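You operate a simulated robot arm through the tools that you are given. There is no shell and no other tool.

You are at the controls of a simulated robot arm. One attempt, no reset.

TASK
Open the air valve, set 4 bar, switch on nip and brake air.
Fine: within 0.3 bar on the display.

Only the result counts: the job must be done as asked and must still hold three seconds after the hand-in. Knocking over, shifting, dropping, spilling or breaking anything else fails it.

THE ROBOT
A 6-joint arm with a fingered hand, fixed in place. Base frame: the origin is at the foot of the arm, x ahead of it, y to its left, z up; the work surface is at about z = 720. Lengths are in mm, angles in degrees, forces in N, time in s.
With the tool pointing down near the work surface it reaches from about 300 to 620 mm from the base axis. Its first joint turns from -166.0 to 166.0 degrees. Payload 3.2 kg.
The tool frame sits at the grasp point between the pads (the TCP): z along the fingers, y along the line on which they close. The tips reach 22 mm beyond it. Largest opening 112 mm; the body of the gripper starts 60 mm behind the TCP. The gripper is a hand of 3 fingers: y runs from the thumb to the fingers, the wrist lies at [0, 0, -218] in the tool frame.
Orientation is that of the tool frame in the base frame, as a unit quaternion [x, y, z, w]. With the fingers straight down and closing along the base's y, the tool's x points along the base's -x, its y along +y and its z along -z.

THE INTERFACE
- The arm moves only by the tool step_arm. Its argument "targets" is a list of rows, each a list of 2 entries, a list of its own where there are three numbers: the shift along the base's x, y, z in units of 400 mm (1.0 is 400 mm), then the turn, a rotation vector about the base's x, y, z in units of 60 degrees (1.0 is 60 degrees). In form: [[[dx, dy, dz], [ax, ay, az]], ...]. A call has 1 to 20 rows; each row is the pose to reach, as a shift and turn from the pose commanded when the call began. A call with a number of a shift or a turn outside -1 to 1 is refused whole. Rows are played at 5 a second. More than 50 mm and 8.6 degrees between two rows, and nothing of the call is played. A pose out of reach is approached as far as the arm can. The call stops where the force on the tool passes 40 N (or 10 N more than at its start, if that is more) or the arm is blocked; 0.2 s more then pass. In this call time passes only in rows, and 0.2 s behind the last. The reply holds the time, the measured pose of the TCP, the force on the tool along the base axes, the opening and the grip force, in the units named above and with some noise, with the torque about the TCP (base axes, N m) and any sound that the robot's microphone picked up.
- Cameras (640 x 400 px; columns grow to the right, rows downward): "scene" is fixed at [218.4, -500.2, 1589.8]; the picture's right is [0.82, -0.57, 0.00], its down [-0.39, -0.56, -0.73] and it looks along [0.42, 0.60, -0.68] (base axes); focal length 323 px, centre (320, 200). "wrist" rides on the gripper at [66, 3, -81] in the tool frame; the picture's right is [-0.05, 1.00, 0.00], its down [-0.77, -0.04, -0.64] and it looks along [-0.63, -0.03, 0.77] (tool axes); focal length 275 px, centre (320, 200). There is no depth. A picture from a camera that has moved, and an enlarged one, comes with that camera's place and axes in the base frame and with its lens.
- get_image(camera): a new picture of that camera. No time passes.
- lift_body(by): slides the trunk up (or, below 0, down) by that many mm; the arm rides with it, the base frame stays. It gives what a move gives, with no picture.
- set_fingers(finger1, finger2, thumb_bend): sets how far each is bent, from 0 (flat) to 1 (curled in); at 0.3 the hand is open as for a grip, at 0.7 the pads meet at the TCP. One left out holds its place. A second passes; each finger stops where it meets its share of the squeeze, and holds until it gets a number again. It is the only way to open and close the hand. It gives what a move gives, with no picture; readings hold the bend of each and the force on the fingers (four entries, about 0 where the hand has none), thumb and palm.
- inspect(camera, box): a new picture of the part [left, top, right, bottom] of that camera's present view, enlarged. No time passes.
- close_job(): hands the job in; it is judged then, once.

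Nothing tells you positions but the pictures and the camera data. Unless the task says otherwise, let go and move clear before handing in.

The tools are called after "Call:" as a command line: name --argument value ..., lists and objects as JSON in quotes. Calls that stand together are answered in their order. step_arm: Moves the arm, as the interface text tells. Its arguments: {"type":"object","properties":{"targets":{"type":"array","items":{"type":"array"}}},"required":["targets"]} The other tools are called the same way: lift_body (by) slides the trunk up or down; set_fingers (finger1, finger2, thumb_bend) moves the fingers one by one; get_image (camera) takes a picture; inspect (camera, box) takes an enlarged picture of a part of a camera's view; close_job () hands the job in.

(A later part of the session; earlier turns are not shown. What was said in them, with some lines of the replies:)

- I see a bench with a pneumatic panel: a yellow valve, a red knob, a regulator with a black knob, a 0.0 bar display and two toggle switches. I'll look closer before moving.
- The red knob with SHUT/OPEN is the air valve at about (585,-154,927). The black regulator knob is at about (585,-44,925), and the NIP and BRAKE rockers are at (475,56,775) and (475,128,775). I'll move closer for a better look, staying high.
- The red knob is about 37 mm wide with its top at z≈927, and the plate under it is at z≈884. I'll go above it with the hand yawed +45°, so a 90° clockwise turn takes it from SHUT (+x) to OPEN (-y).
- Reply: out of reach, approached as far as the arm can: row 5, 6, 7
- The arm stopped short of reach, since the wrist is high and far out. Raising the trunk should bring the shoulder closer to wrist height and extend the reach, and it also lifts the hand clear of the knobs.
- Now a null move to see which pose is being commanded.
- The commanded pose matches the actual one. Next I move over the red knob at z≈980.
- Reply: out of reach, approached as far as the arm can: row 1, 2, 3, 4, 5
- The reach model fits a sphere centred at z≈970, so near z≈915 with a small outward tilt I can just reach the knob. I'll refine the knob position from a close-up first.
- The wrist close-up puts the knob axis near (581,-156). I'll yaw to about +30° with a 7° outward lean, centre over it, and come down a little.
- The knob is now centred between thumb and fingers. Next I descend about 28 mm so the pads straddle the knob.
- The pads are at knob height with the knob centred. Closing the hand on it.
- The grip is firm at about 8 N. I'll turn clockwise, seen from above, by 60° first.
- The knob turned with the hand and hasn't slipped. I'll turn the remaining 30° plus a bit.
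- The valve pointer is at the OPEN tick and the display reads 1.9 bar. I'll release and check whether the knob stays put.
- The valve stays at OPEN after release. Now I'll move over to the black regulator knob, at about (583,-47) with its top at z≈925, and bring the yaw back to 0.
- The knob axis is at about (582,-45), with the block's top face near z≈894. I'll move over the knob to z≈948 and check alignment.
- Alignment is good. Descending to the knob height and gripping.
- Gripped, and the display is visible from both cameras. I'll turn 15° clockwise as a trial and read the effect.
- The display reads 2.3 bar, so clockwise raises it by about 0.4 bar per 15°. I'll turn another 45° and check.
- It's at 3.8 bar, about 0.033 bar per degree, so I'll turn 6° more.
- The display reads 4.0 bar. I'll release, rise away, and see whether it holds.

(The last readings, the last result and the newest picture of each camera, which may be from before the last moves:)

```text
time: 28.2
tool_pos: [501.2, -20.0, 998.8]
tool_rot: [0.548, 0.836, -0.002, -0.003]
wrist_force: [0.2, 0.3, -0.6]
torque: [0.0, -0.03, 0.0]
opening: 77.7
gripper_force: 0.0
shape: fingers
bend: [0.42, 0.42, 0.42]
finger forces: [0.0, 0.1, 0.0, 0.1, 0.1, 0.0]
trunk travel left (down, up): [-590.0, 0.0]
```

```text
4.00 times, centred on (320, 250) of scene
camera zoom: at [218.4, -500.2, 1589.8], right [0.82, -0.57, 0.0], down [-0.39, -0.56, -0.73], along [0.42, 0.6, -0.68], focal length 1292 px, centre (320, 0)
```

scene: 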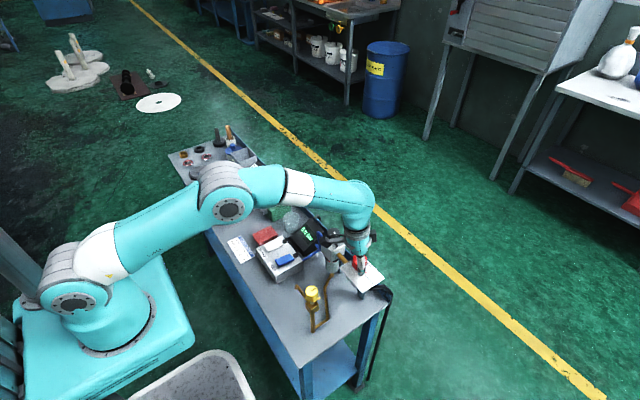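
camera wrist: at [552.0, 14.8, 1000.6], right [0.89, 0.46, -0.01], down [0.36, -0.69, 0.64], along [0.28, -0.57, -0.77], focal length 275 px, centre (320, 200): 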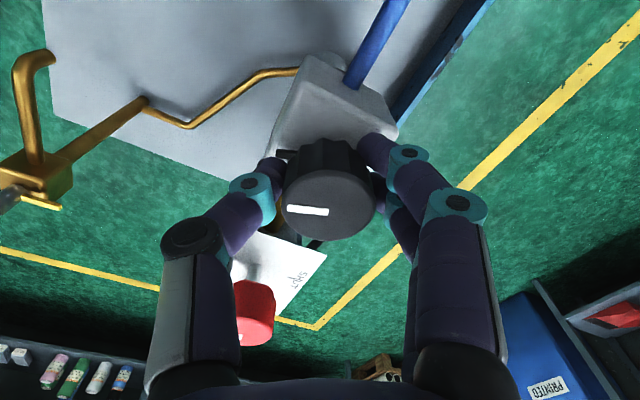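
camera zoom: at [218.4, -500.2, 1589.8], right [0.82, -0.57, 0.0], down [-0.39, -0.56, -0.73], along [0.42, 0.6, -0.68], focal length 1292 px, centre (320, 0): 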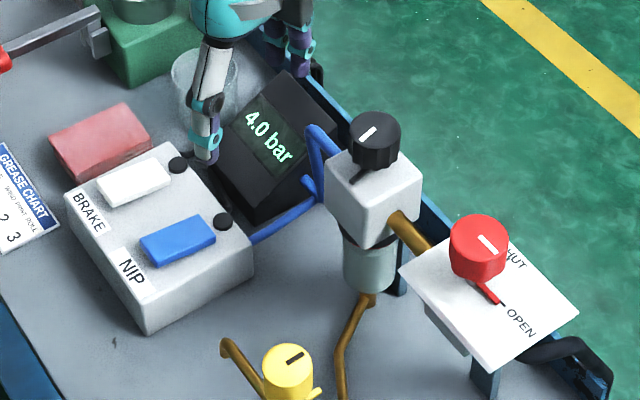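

4.0 bar holds and the valve is open. Next I rotate the yaw back and look closely at the NIP and BRAKE switches.

Call:
step_arm --targets '[[[-0.03, 0.035, 0], [0, 0, 0.125]], [[-0.06, 0.07, -0.02], [0, 0, 0.25]], [[-0.09, 0.105, -0.05], [0, 0, 0.375]], [[-0.12, 0.14, -0.08], [0, 0, 0.5]], [[-0.15, 0.175, -0.11], [0, 0, 0.625]], [[-0.18, 0.21, -0.14], [0, 0, 0.75]], [[-0.21, 0.245, -0.17], [0, 0, 0.875]], [[-0.25, 0.28, -0.2], [0, 0, 1.0]]]'

Call:
step_arm --targets '[[[0, 0, 0], [0, 0, 0.108]]]'

Call:
get_image --camera "wrist"

Call:
inspect --camera "scene" --box '[240, 220, 320, 270]'

```text
time: 30.0
tool_pos: [401.7, 90.9, 921.3]
tool_rot: [0.055, 0.998, -0.003, -0.002]
wrist_force: [-0.1, -0.3, 0.5]
torque: [-0.02, -0.01, 0.01]
opening: 77.5
gripper_force: 0.1
shape: fingers
bend: [0.42, 0.42, 0.42]
finger forces: [0.0, 0.0, 0.0, 0.0, 0.0, 0.1]
trunk travel left (down, up): [-590.0, 0.0]
```

```text
time: 30.4
tool_pos: [401.7, 88.4, 921.3]
tool_rot: [-0.001, 1.0, -0.004, 0.0]
wrist_force: [-0.1, -0.8, -0.3]
torque: [0.02, 0.01, 0.02]
opening: 77.6
gripper_force: 0.1
shape: fingers
bend: [0.42, 0.42, 0.42]
finger forces: [0.0, 0.0, 0.0, 0.1, 0.0, 0.0]
trunk travel left (down, up): [-590.0, 0.0]
```

```text
taken
camera wrist: at [335.9, 94.1, 1001.1], right [0.05, 1.0, -0.01], down [0.77, -0.03, 0.63], along [0.63, -0.03, -0.77], focal length 275 px, centre (320, 200)
```

wrist: 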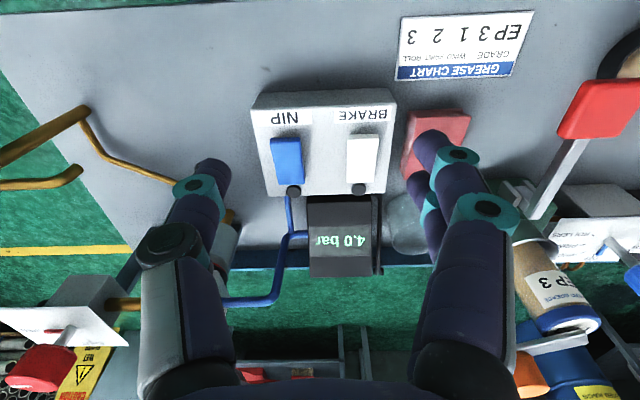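

```text
8.00 times, centred on (280, 245) of scene
camera zoom: at [218.4, -500.2, 1589.8], right [0.82, -0.57, 0.0], down [-0.39, -0.56, -0.73], along [0.42, 0.6, -0.68], focal length 2584 px, centre (640, -160)
```

zoom: 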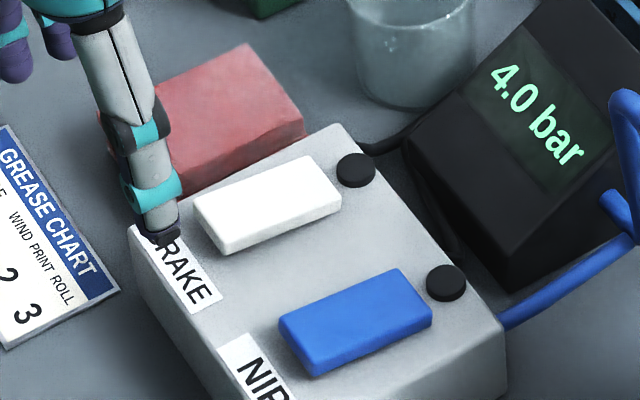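

Call:
inspect --camera "wrist" --box '[240, 80, 400, 200]'

```text
3.33 times, centred on (320, 140) of wrist
camera zoom: at [335.9, 94.1, 1001.1], right [0.05, 1.0, -0.01], down [0.77, -0.03, 0.63], along [0.63, -0.03, -0.77], focal length 918 px, centre (320, 400)
```

zoom: 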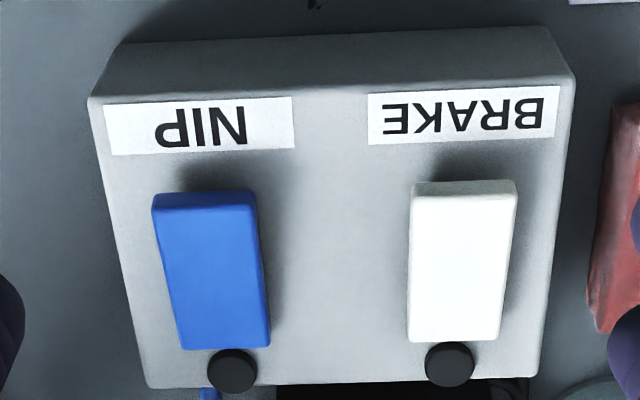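

The rockers' label ends (x≈450, z≈779) are raised and their lamp ends pressed down. The lamps are dark, so both are off. I'll curl the two fingers in, use the thumb as a poker, and turn the hand +90° so the thumb faces +x and the hand stays over open bench.

Call:
set_fingers --finger1 1.0 --finger2 1.0 --thumb_bend 0.42

Call:
step_arm --targets '[[[0, 0, 0.01], [0, 0, 0.125]], [[0, 0, 0.02], [0, 0, 0.25]], [[0, 0, 0.02], [0, 0, 0.375]], [[0, 0, 0.02], [0, 0, 0.5]], [[0, 0, 0.02], [0, 0, 0.625]], [[0, 0, 0.02], [0, 0, 0.75]], [[0, 0, 0.02], [0, 0, 0.875]], [[0, 0, 0.02], [0, 0, 1.0]]]'

Call:
step_arm --targets '[[[0, 0, 0], [0, 0, 0.125]], [[0, 0, 0], [0, 0, 0.25]], [[0, 0, 0], [0, 0, 0.375]], [[0, 0, 0], [0, 0, 0.5]], [[0, 0, 0], [0, 0, 0.5]]]'

Call:
get_image --camera "wrist"

Call:
get_image --camera "scene"

Call:
inspect --camera "scene" --box '[200, 170, 360, 270]'

```text
time: 31.4
tool_pos: [402.8, 90.0, 920.6]
tool_rot: [0.0, 1.0, -0.003, -0.001]
wrist_force: [-0.3, -0.7, 0.4]
torque: [-0.01, -0.01, 0.01]
opening: 39.2
gripper_force: 0.1
shape: fingers
bend: [1.0, 1.0, 0.42]
finger forces: [0.0, 0.0, 0.0, 0.0, 0.0, 0.1]
trunk travel left (down, up): [-590.0, 0.0]
```

```text
time: 33.2
tool_pos: [401.7, 89.1, 930.0]
tool_rot: [-0.501, 0.866, -0.004, 0.001]
wrist_force: [0.7, 0.7, -0.3]
torque: [0.02, 0.0, 0.01]
opening: 39.4
gripper_force: 0.0
shape: fingers
bend: [1.0, 1.0, 0.42]
finger forces: [0.1, 0.0, 0.0, 0.0, 0.1, 0.0]
trunk travel left (down, up): [-590.0, 0.0]
```

```text
time: 34.4
tool_pos: [398.0, 94.7, 926.9]
tool_rot: [-0.706, 0.708, -0.007, 0.0]
wrist_force: [-0.1, -0.1, 0.6]
torque: [0.03, -0.03, 0.02]
opening: 39.2
gripper_force: 0.0
shape: fingers
bend: [1.0, 1.0, 0.42]
finger forces: [0.0, 0.0, 0.0, 0.0, 0.0, 0.0]
out of reach, approached as far as the arm can: row 4, 5
trunk travel left (down, up): [-590.0, 0.0]
```

```text
taken
camera wrist: at [394.7, 29.2, 1007.7], right [-1.0, 0.05, -0.01], down [0.03, 0.78, 0.63], along [0.04, 0.63, -0.78], focal length 275 px, centre (320, 200)
```

wrist: 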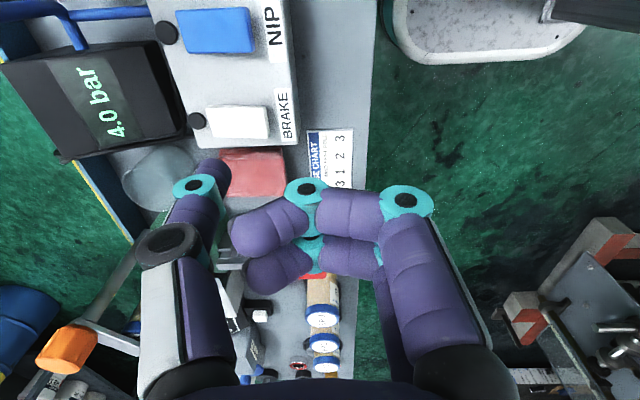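

```text
taken
```

scene: 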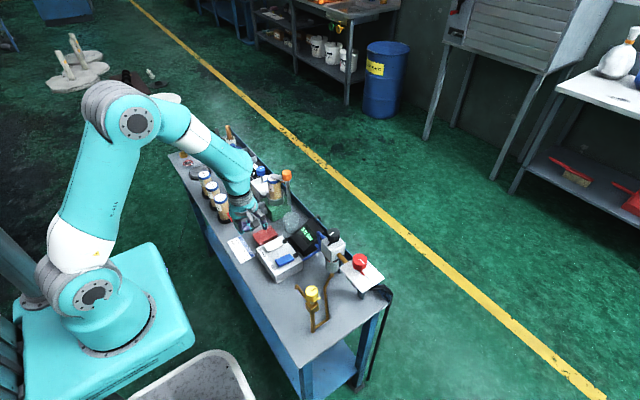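

```text
4.00 times, centred on (280, 220) of scene
camera zoom: at [218.4, -500.2, 1589.8], right [0.82, -0.57, 0.0], down [-0.39, -0.56, -0.73], along [0.42, 0.6, -0.68], focal length 1292 px, centre (480, 120)
```

zoom: 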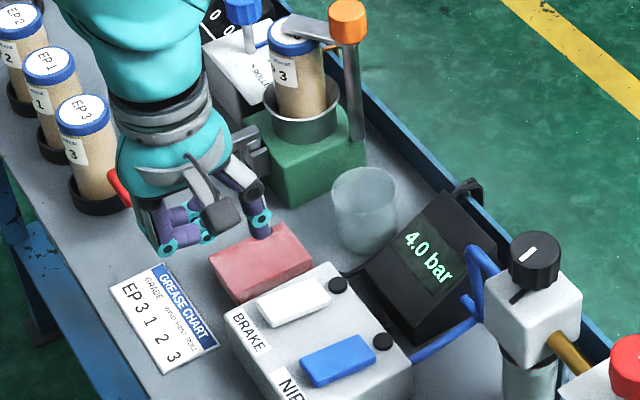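

The thumb tip is about 30 mm below the curled knuckles, so it works as a poker. I'm bringing the thumb over the raised label end of BRAKE, about (456,128), staying above it.

Call:
step_arm --targets '[[[0.009, 0.022, 0], [0, 0, -0.06]], [[0.018, 0.044, -0.04], [0, 0, -0.12]], [[0.026, 0.066, -0.09], [0, 0, -0.18]], [[0.035, 0.088, -0.14], [0, 0, -0.25]], [[0.044, 0.11, -0.19], [0, 0, -0.25]], [[0.044, 0.11, -0.2175], [0, 0, -0.25]]]'

Call:
get_image --camera "wrist"

Call:
inspect --camera "scene" --box '[220, 200, 332, 270]'

```text
time: 35.8
tool_pos: [418.9, 136.9, 841.6]
tool_rot: [-0.609, 0.793, -0.003, 0.002]
wrist_force: [0.2, 0.2, -0.5]
torque: [0.01, -0.04, 0.02]
opening: 39.4
gripper_force: 0.0
shape: fingers
bend: [1.0, 1.0, 0.42]
finger forces: [0.0, 0.1, 0.0, 0.0, 0.0, 0.1]
trunk travel left (down, up): [-590.0, 0.0]
```

```text
taken
camera wrist: at [396.7, 75.7, 920.8], right [-0.95, 0.3, -0.01], down [0.23, 0.74, 0.64], along [0.2, 0.6, -0.77], focal length 275 px, centre (320, 200)
```

wrist: 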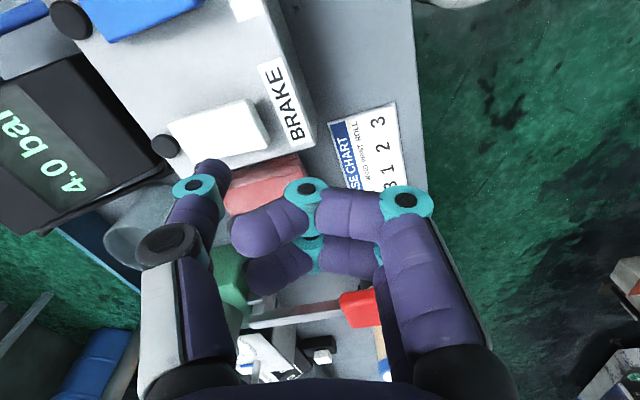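

```text
5.71 times, centred on (276, 235) of scene
camera zoom: at [218.4, -500.2, 1589.8], right [0.82, -0.57, 0.0], down [-0.39, -0.56, -0.73], along [0.42, 0.6, -0.68], focal length 1846 px, centre (571, 0)
```

zoom: 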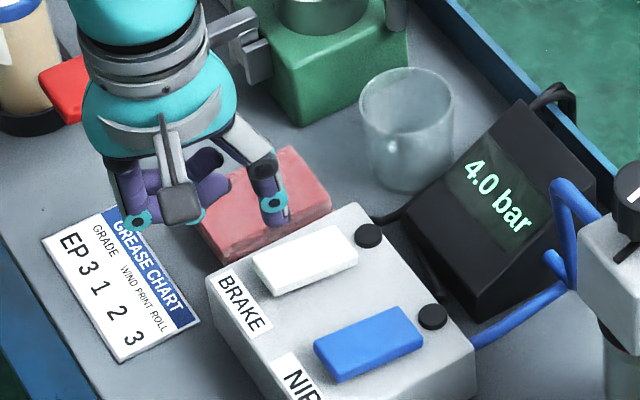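

The thumb tip is at about (461,126,818), right over the BRAKE label end. I'll descend to just above it and verify.

Call:
step_arm --targets '[[[-0.004, 0.004, -0.025], [0, 0, 0]], [[-0.0075, 0.005, -0.05], [0, 0, 0]], [[-0.0075, 0.005, -0.07], [0, 0, 0]], [[-0.0075, 0.005, -0.08], [0, 0, 0]]]'

Call:
get_image --camera "wrist"

Call:
inspect --camera "scene" --box '[240, 220, 320, 270]'

```text
time: 36.8
tool_pos: [414.0, 140.8, 808.5]
tool_rot: [-0.608, 0.794, -0.004, 0.002]
wrist_force: [-0.1, 0.5, -0.2]
torque: [-0.04, 0.0, -0.01]
opening: 39.4
gripper_force: 0.0
shape: fingers
bend: [1.0, 1.0, 0.42]
finger forces: [0.1, 0.1, 0.0, 0.0, 0.0, 0.0]
trunk travel left (down, up): [-590.0, 0.0]
```

```text
taken
camera wrist: at [393.1, 77.8, 888.7], right [-0.95, 0.3, -0.01], down [0.23, 0.74, 0.64], along [0.2, 0.6, -0.77], focal length 275 px, centre (320, 200)
```

wrist: 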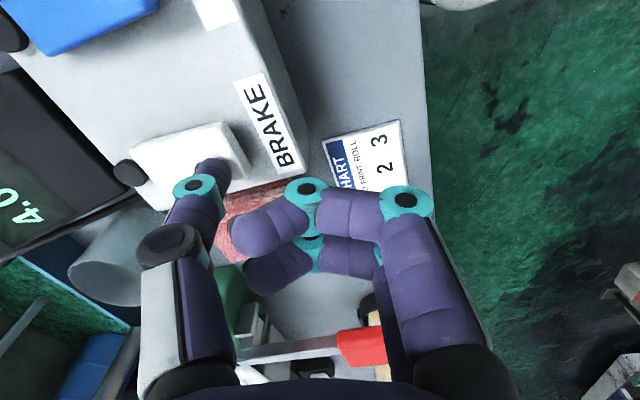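

```text
8.00 times, centred on (280, 245) of scene
camera zoom: at [218.4, -500.2, 1589.8], right [0.82, -0.57, 0.0], down [-0.39, -0.56, -0.73], along [0.42, 0.6, -0.68], focal length 2584 px, centre (640, -160)
```

zoom: 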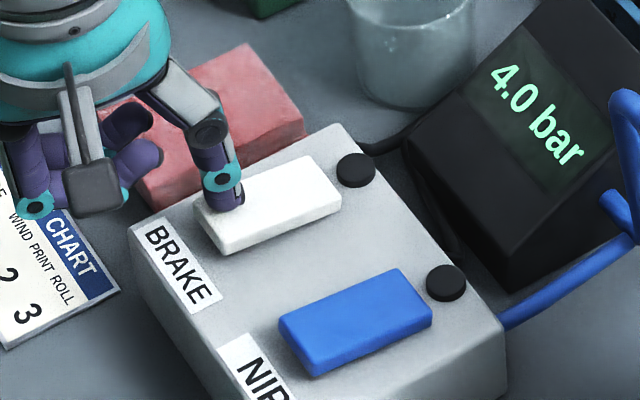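

The thumb is just above the raised end. Pressing slowly in small steps, with the force stop as a safeguard.

Call:
step_arm --targets '[[[0, 0, -0.006], [0, 0, 0]], [[0, 0, -0.012], [0, 0, 0]], [[0, 0, -0.018], [0, 0, 0]], [[0, 0, -0.024], [0, 0, 0]]]'

Call:
inspect --camera "scene" --box '[240, 220, 320, 270]'

```text
time: 37.8
tool_pos: [412.7, 139.3, 802.0]
tool_rot: [-0.609, 0.793, -0.004, 0.003]
wrist_force: [-7.4, 1.2, 31.9]
torque: [-0.27, -1.5, -0.02]
opening: 39.3
gripper_force: 16.8
shape: fingers
bend: [1.0, 1.0, 0.43]
finger forces: [0.1, 0.0, 0.0, 0.1, 33.0, 0.1]
trunk travel left (down, up): [-590.0, 0.0]
```

```text
8.00 times, centred on (280, 245) of scene
camera zoom: at [218.4, -500.2, 1589.8], right [0.82, -0.57, 0.0], down [-0.39, -0.56, -0.73], along [0.42, 0.6, -0.68], focal length 2584 px, centre (640, -160)
```

zoom: 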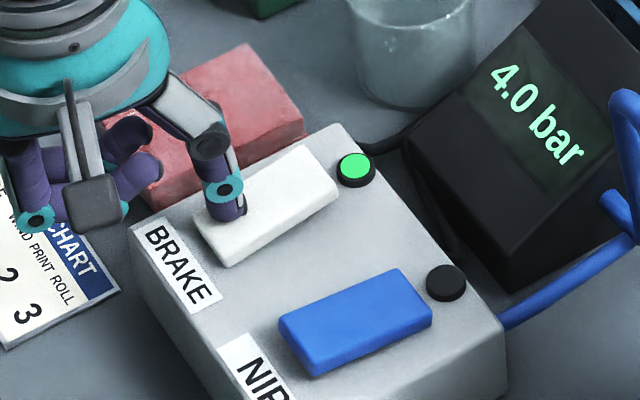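

The BRAKE lamp lit green and the rocker flipped. I'll lift off and shift over to the NIP label end, 71 mm toward -y.

Call:
step_arm --targets '[[[0, 0, 0.03], [0, 0, 0]], [[0, 0, 0.06], [0, 0, 0]], [[0, 0, 0.1], [0, 0, 0]], [[0, -0.06, 0.11], [0, 0, 0]], [[0, -0.12, 0.11], [0, 0, 0]], [[0, -0.1775, 0.1], [0, 0, 0]], [[0, -0.1775, 0.08], [0, 0, 0]]]'

Call:
get_image --camera "wrist"

Call:
inspect --camera "scene" --box '[240, 220, 320, 270]'

```text
time: 39.4
tool_pos: [415.3, 69.3, 831.6]
tool_rot: [-0.609, 0.793, -0.004, 0.002]
wrist_force: [0.7, -0.2, -0.3]
torque: [-0.04, -0.03, -0.01]
opening: 39.5
gripper_force: 0.1
shape: fingers
bend: [1.0, 1.0, 0.42]
finger forces: [0.1, 0.0, 0.0, 0.1, 0.1, 0.1]
trunk travel left (down, up): [-590.0, 0.0]
```

```text
taken
camera wrist: at [394.8, 6.3, 911.8], right [-0.95, 0.3, -0.01], down [0.23, 0.74, 0.63], along [0.2, 0.6, -0.77], focal length 275 px, centre (320, 200)
```

wrist: 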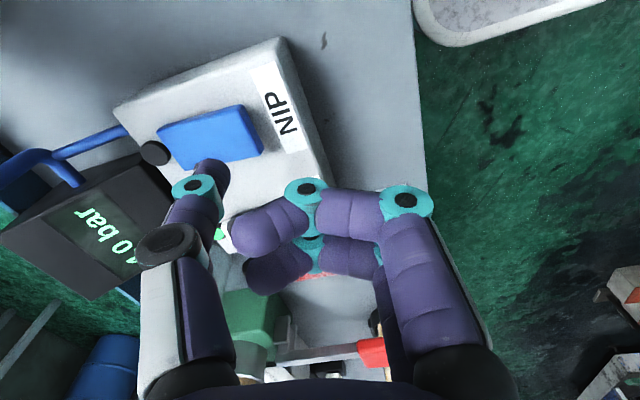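

```text
8.00 times, centred on (280, 245) of scene
camera zoom: at [218.4, -500.2, 1589.8], right [0.82, -0.57, 0.0], down [-0.39, -0.56, -0.73], along [0.42, 0.6, -0.68], focal length 2584 px, centre (640, -160)
```

zoom: 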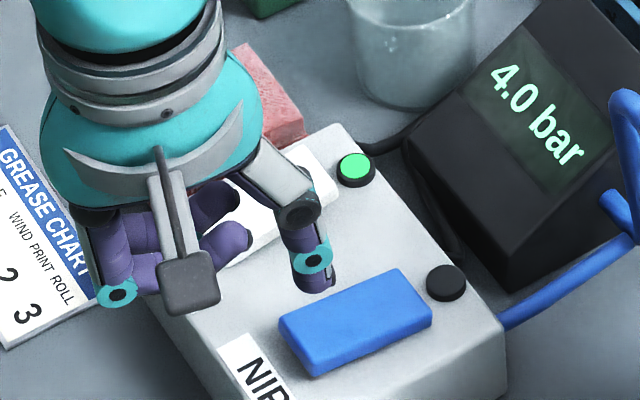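

The thumb is over the NIP label end at about (459,57). Descending and pressing as before.

Call:
step_arm --targets '[[[0, 0, -0.025], [0, 0, 0]], [[0, 0, -0.045], [0, 0, 0]], [[0, 0, -0.056], [0, 0, 0]], [[0, 0, -0.062], [0, 0, 0]], [[0, 0, -0.068], [0, 0, 0]], [[0, 0, -0.074], [0, 0, 0]], [[0, 0, -0.08], [0, 0, 0]]]'

Call:
inspect --camera "scene" --box '[240, 220, 320, 270]'

```text
time: 41.0
tool_pos: [413.5, 68.5, 801.3]
tool_rot: [-0.608, 0.794, -0.005, 0.003]
wrist_force: [-7.1, 0.1, 27.7]
torque: [-0.28, -1.28, -0.04]
opening: 39.6
gripper_force: 13.2
shape: fingers
bend: [1.0, 1.0, 0.43]
finger forces: [0.0, 0.1, 0.0, 0.1, 27.7, 0.0]
trunk travel left (down, up): [-590.0, 0.0]
```

```text
8.00 times, centred on (280, 245) of scene
camera zoom: at [218.4, -500.2, 1589.8], right [0.82, -0.57, 0.0], down [-0.39, -0.56, -0.73], along [0.42, 0.6, -0.68], focal length 2584 px, centre (640, -160)
```

zoom: 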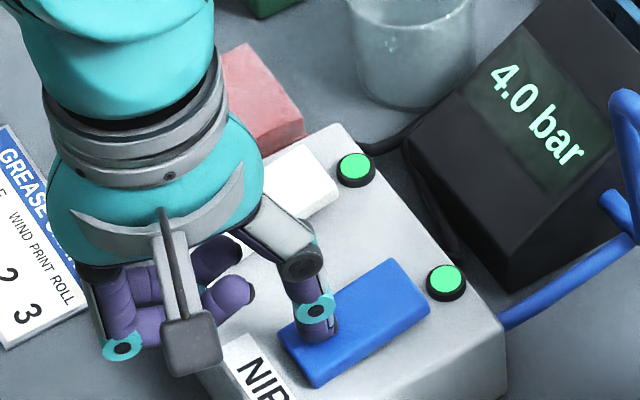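

Both lamps are green and the display still shows 4.0 bar. I'll lift clear, open the hand high up, and check that everything holds.

Call:
step_arm --targets '[[[0, 0, 0.03], [0, 0, 0]], [[0, 0, 0.06], [0, 0, 0]], [[0, 0, 0.12], [0, 0, 0]], [[-0.03, 0, 0.2], [0, 0, 0]], [[-0.06, 0, 0.29], [0, 0, 0]], [[-0.1, 0, 0.38], [0, 0, 0]], [[-0.13, 0, 0.47], [0, 0, 0]]]'

Call:
set_fingers --finger1 0.3 --finger2 0.3 --thumb_bend 0.3

Call:
get_image --camera "scene"

Call:
inspect --camera "scene" --box '[240, 205, 400, 305]'

Call:
inspect --camera "scene" --box '[160, 130, 320, 230]'

```text
time: 42.6
tool_pos: [359.5, 68.3, 987.3]
tool_rot: [-0.608, 0.794, -0.003, 0.001]
wrist_force: [-0.3, 0.2, 0.5]
torque: [0.01, 0.0, 0.01]
opening: 39.5
gripper_force: 0.0
shape: fingers
bend: [1.0, 1.0, 0.42]
finger forces: [0.0, 0.0, 0.0, 0.0, 0.0, 0.1]
trunk travel left (down, up): [-590.0, 0.0]
```

```text
time: 43.6
tool_pos: [361.3, 68.2, 988.0]
tool_rot: [-0.609, 0.793, -0.003, 0.0]
wrist_force: [-0.4, 0.3, 0.4]
torque: [0.02, 0.02, -0.02]
opening: 111.2
gripper_force: 0.1
shape: fingers
bend: [0.3, 0.3, 0.3]
finger forces: [0.0, 0.0, 0.1, 0.0, 0.0, 0.0]
trunk travel left (down, up): [-590.0, 0.0]
```

```text
taken
```

scene: 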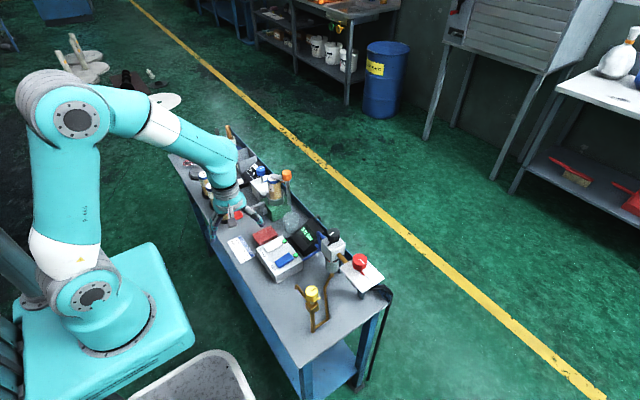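

```text
4.00 times, centred on (320, 255) of scene
camera zoom: at [218.4, -500.2, 1589.8], right [0.82, -0.57, 0.0], down [-0.39, -0.56, -0.73], along [0.42, 0.6, -0.68], focal length 1292 px, centre (320, -20)
```

zoom: 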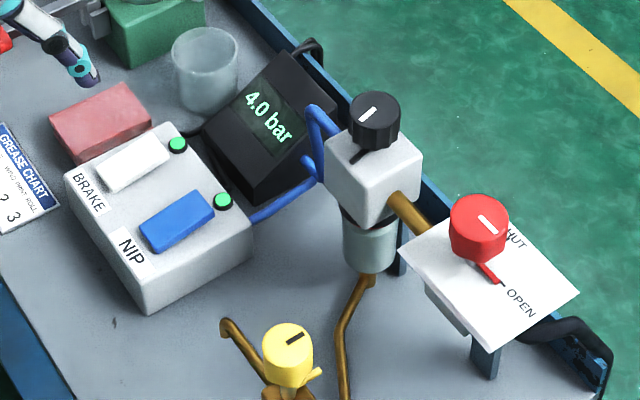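

```text
4.00 times, centred on (240, 180) of scene
camera zoom: at [218.4, -500.2, 1589.8], right [0.82, -0.57, 0.0], down [-0.39, -0.56, -0.73], along [0.42, 0.6, -0.68], focal length 1292 px, centre (640, 280)
```

zoom: 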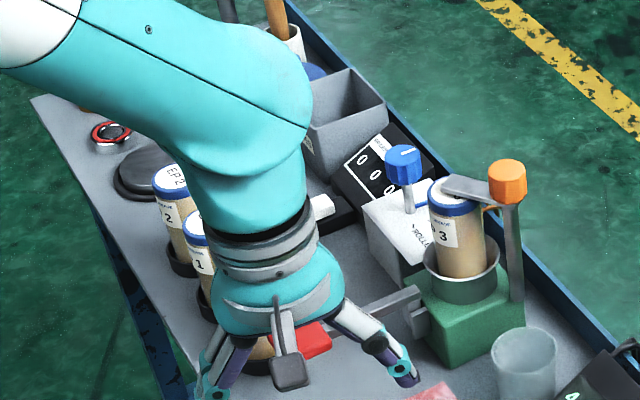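

The valve points to OPEN, the display holds 4.0 bar, and the NIP and BRAKE lamps are both green. Nothing else was disturbed and the hand is clear, so I'm handing in.

Call:
close_job

```text
The job is handed in.
```

I opened the air valve, set the regulator to 4.0 bar and switched on both nip and brake air, then handed the job in. In the last pictures, taken with the hand open and clear:

- **Air valve:** the red knob's pointer is at the OPEN mark.
- **Pressure:** the display reads 4.0 bar, and stayed there after I switched on nip and brake.
- **Nip and brake:** both lamps are green.

Nothing else on the bench looked moved in those pictures, though the arm hid part of the far end. The hand-in didn't return a verdict.
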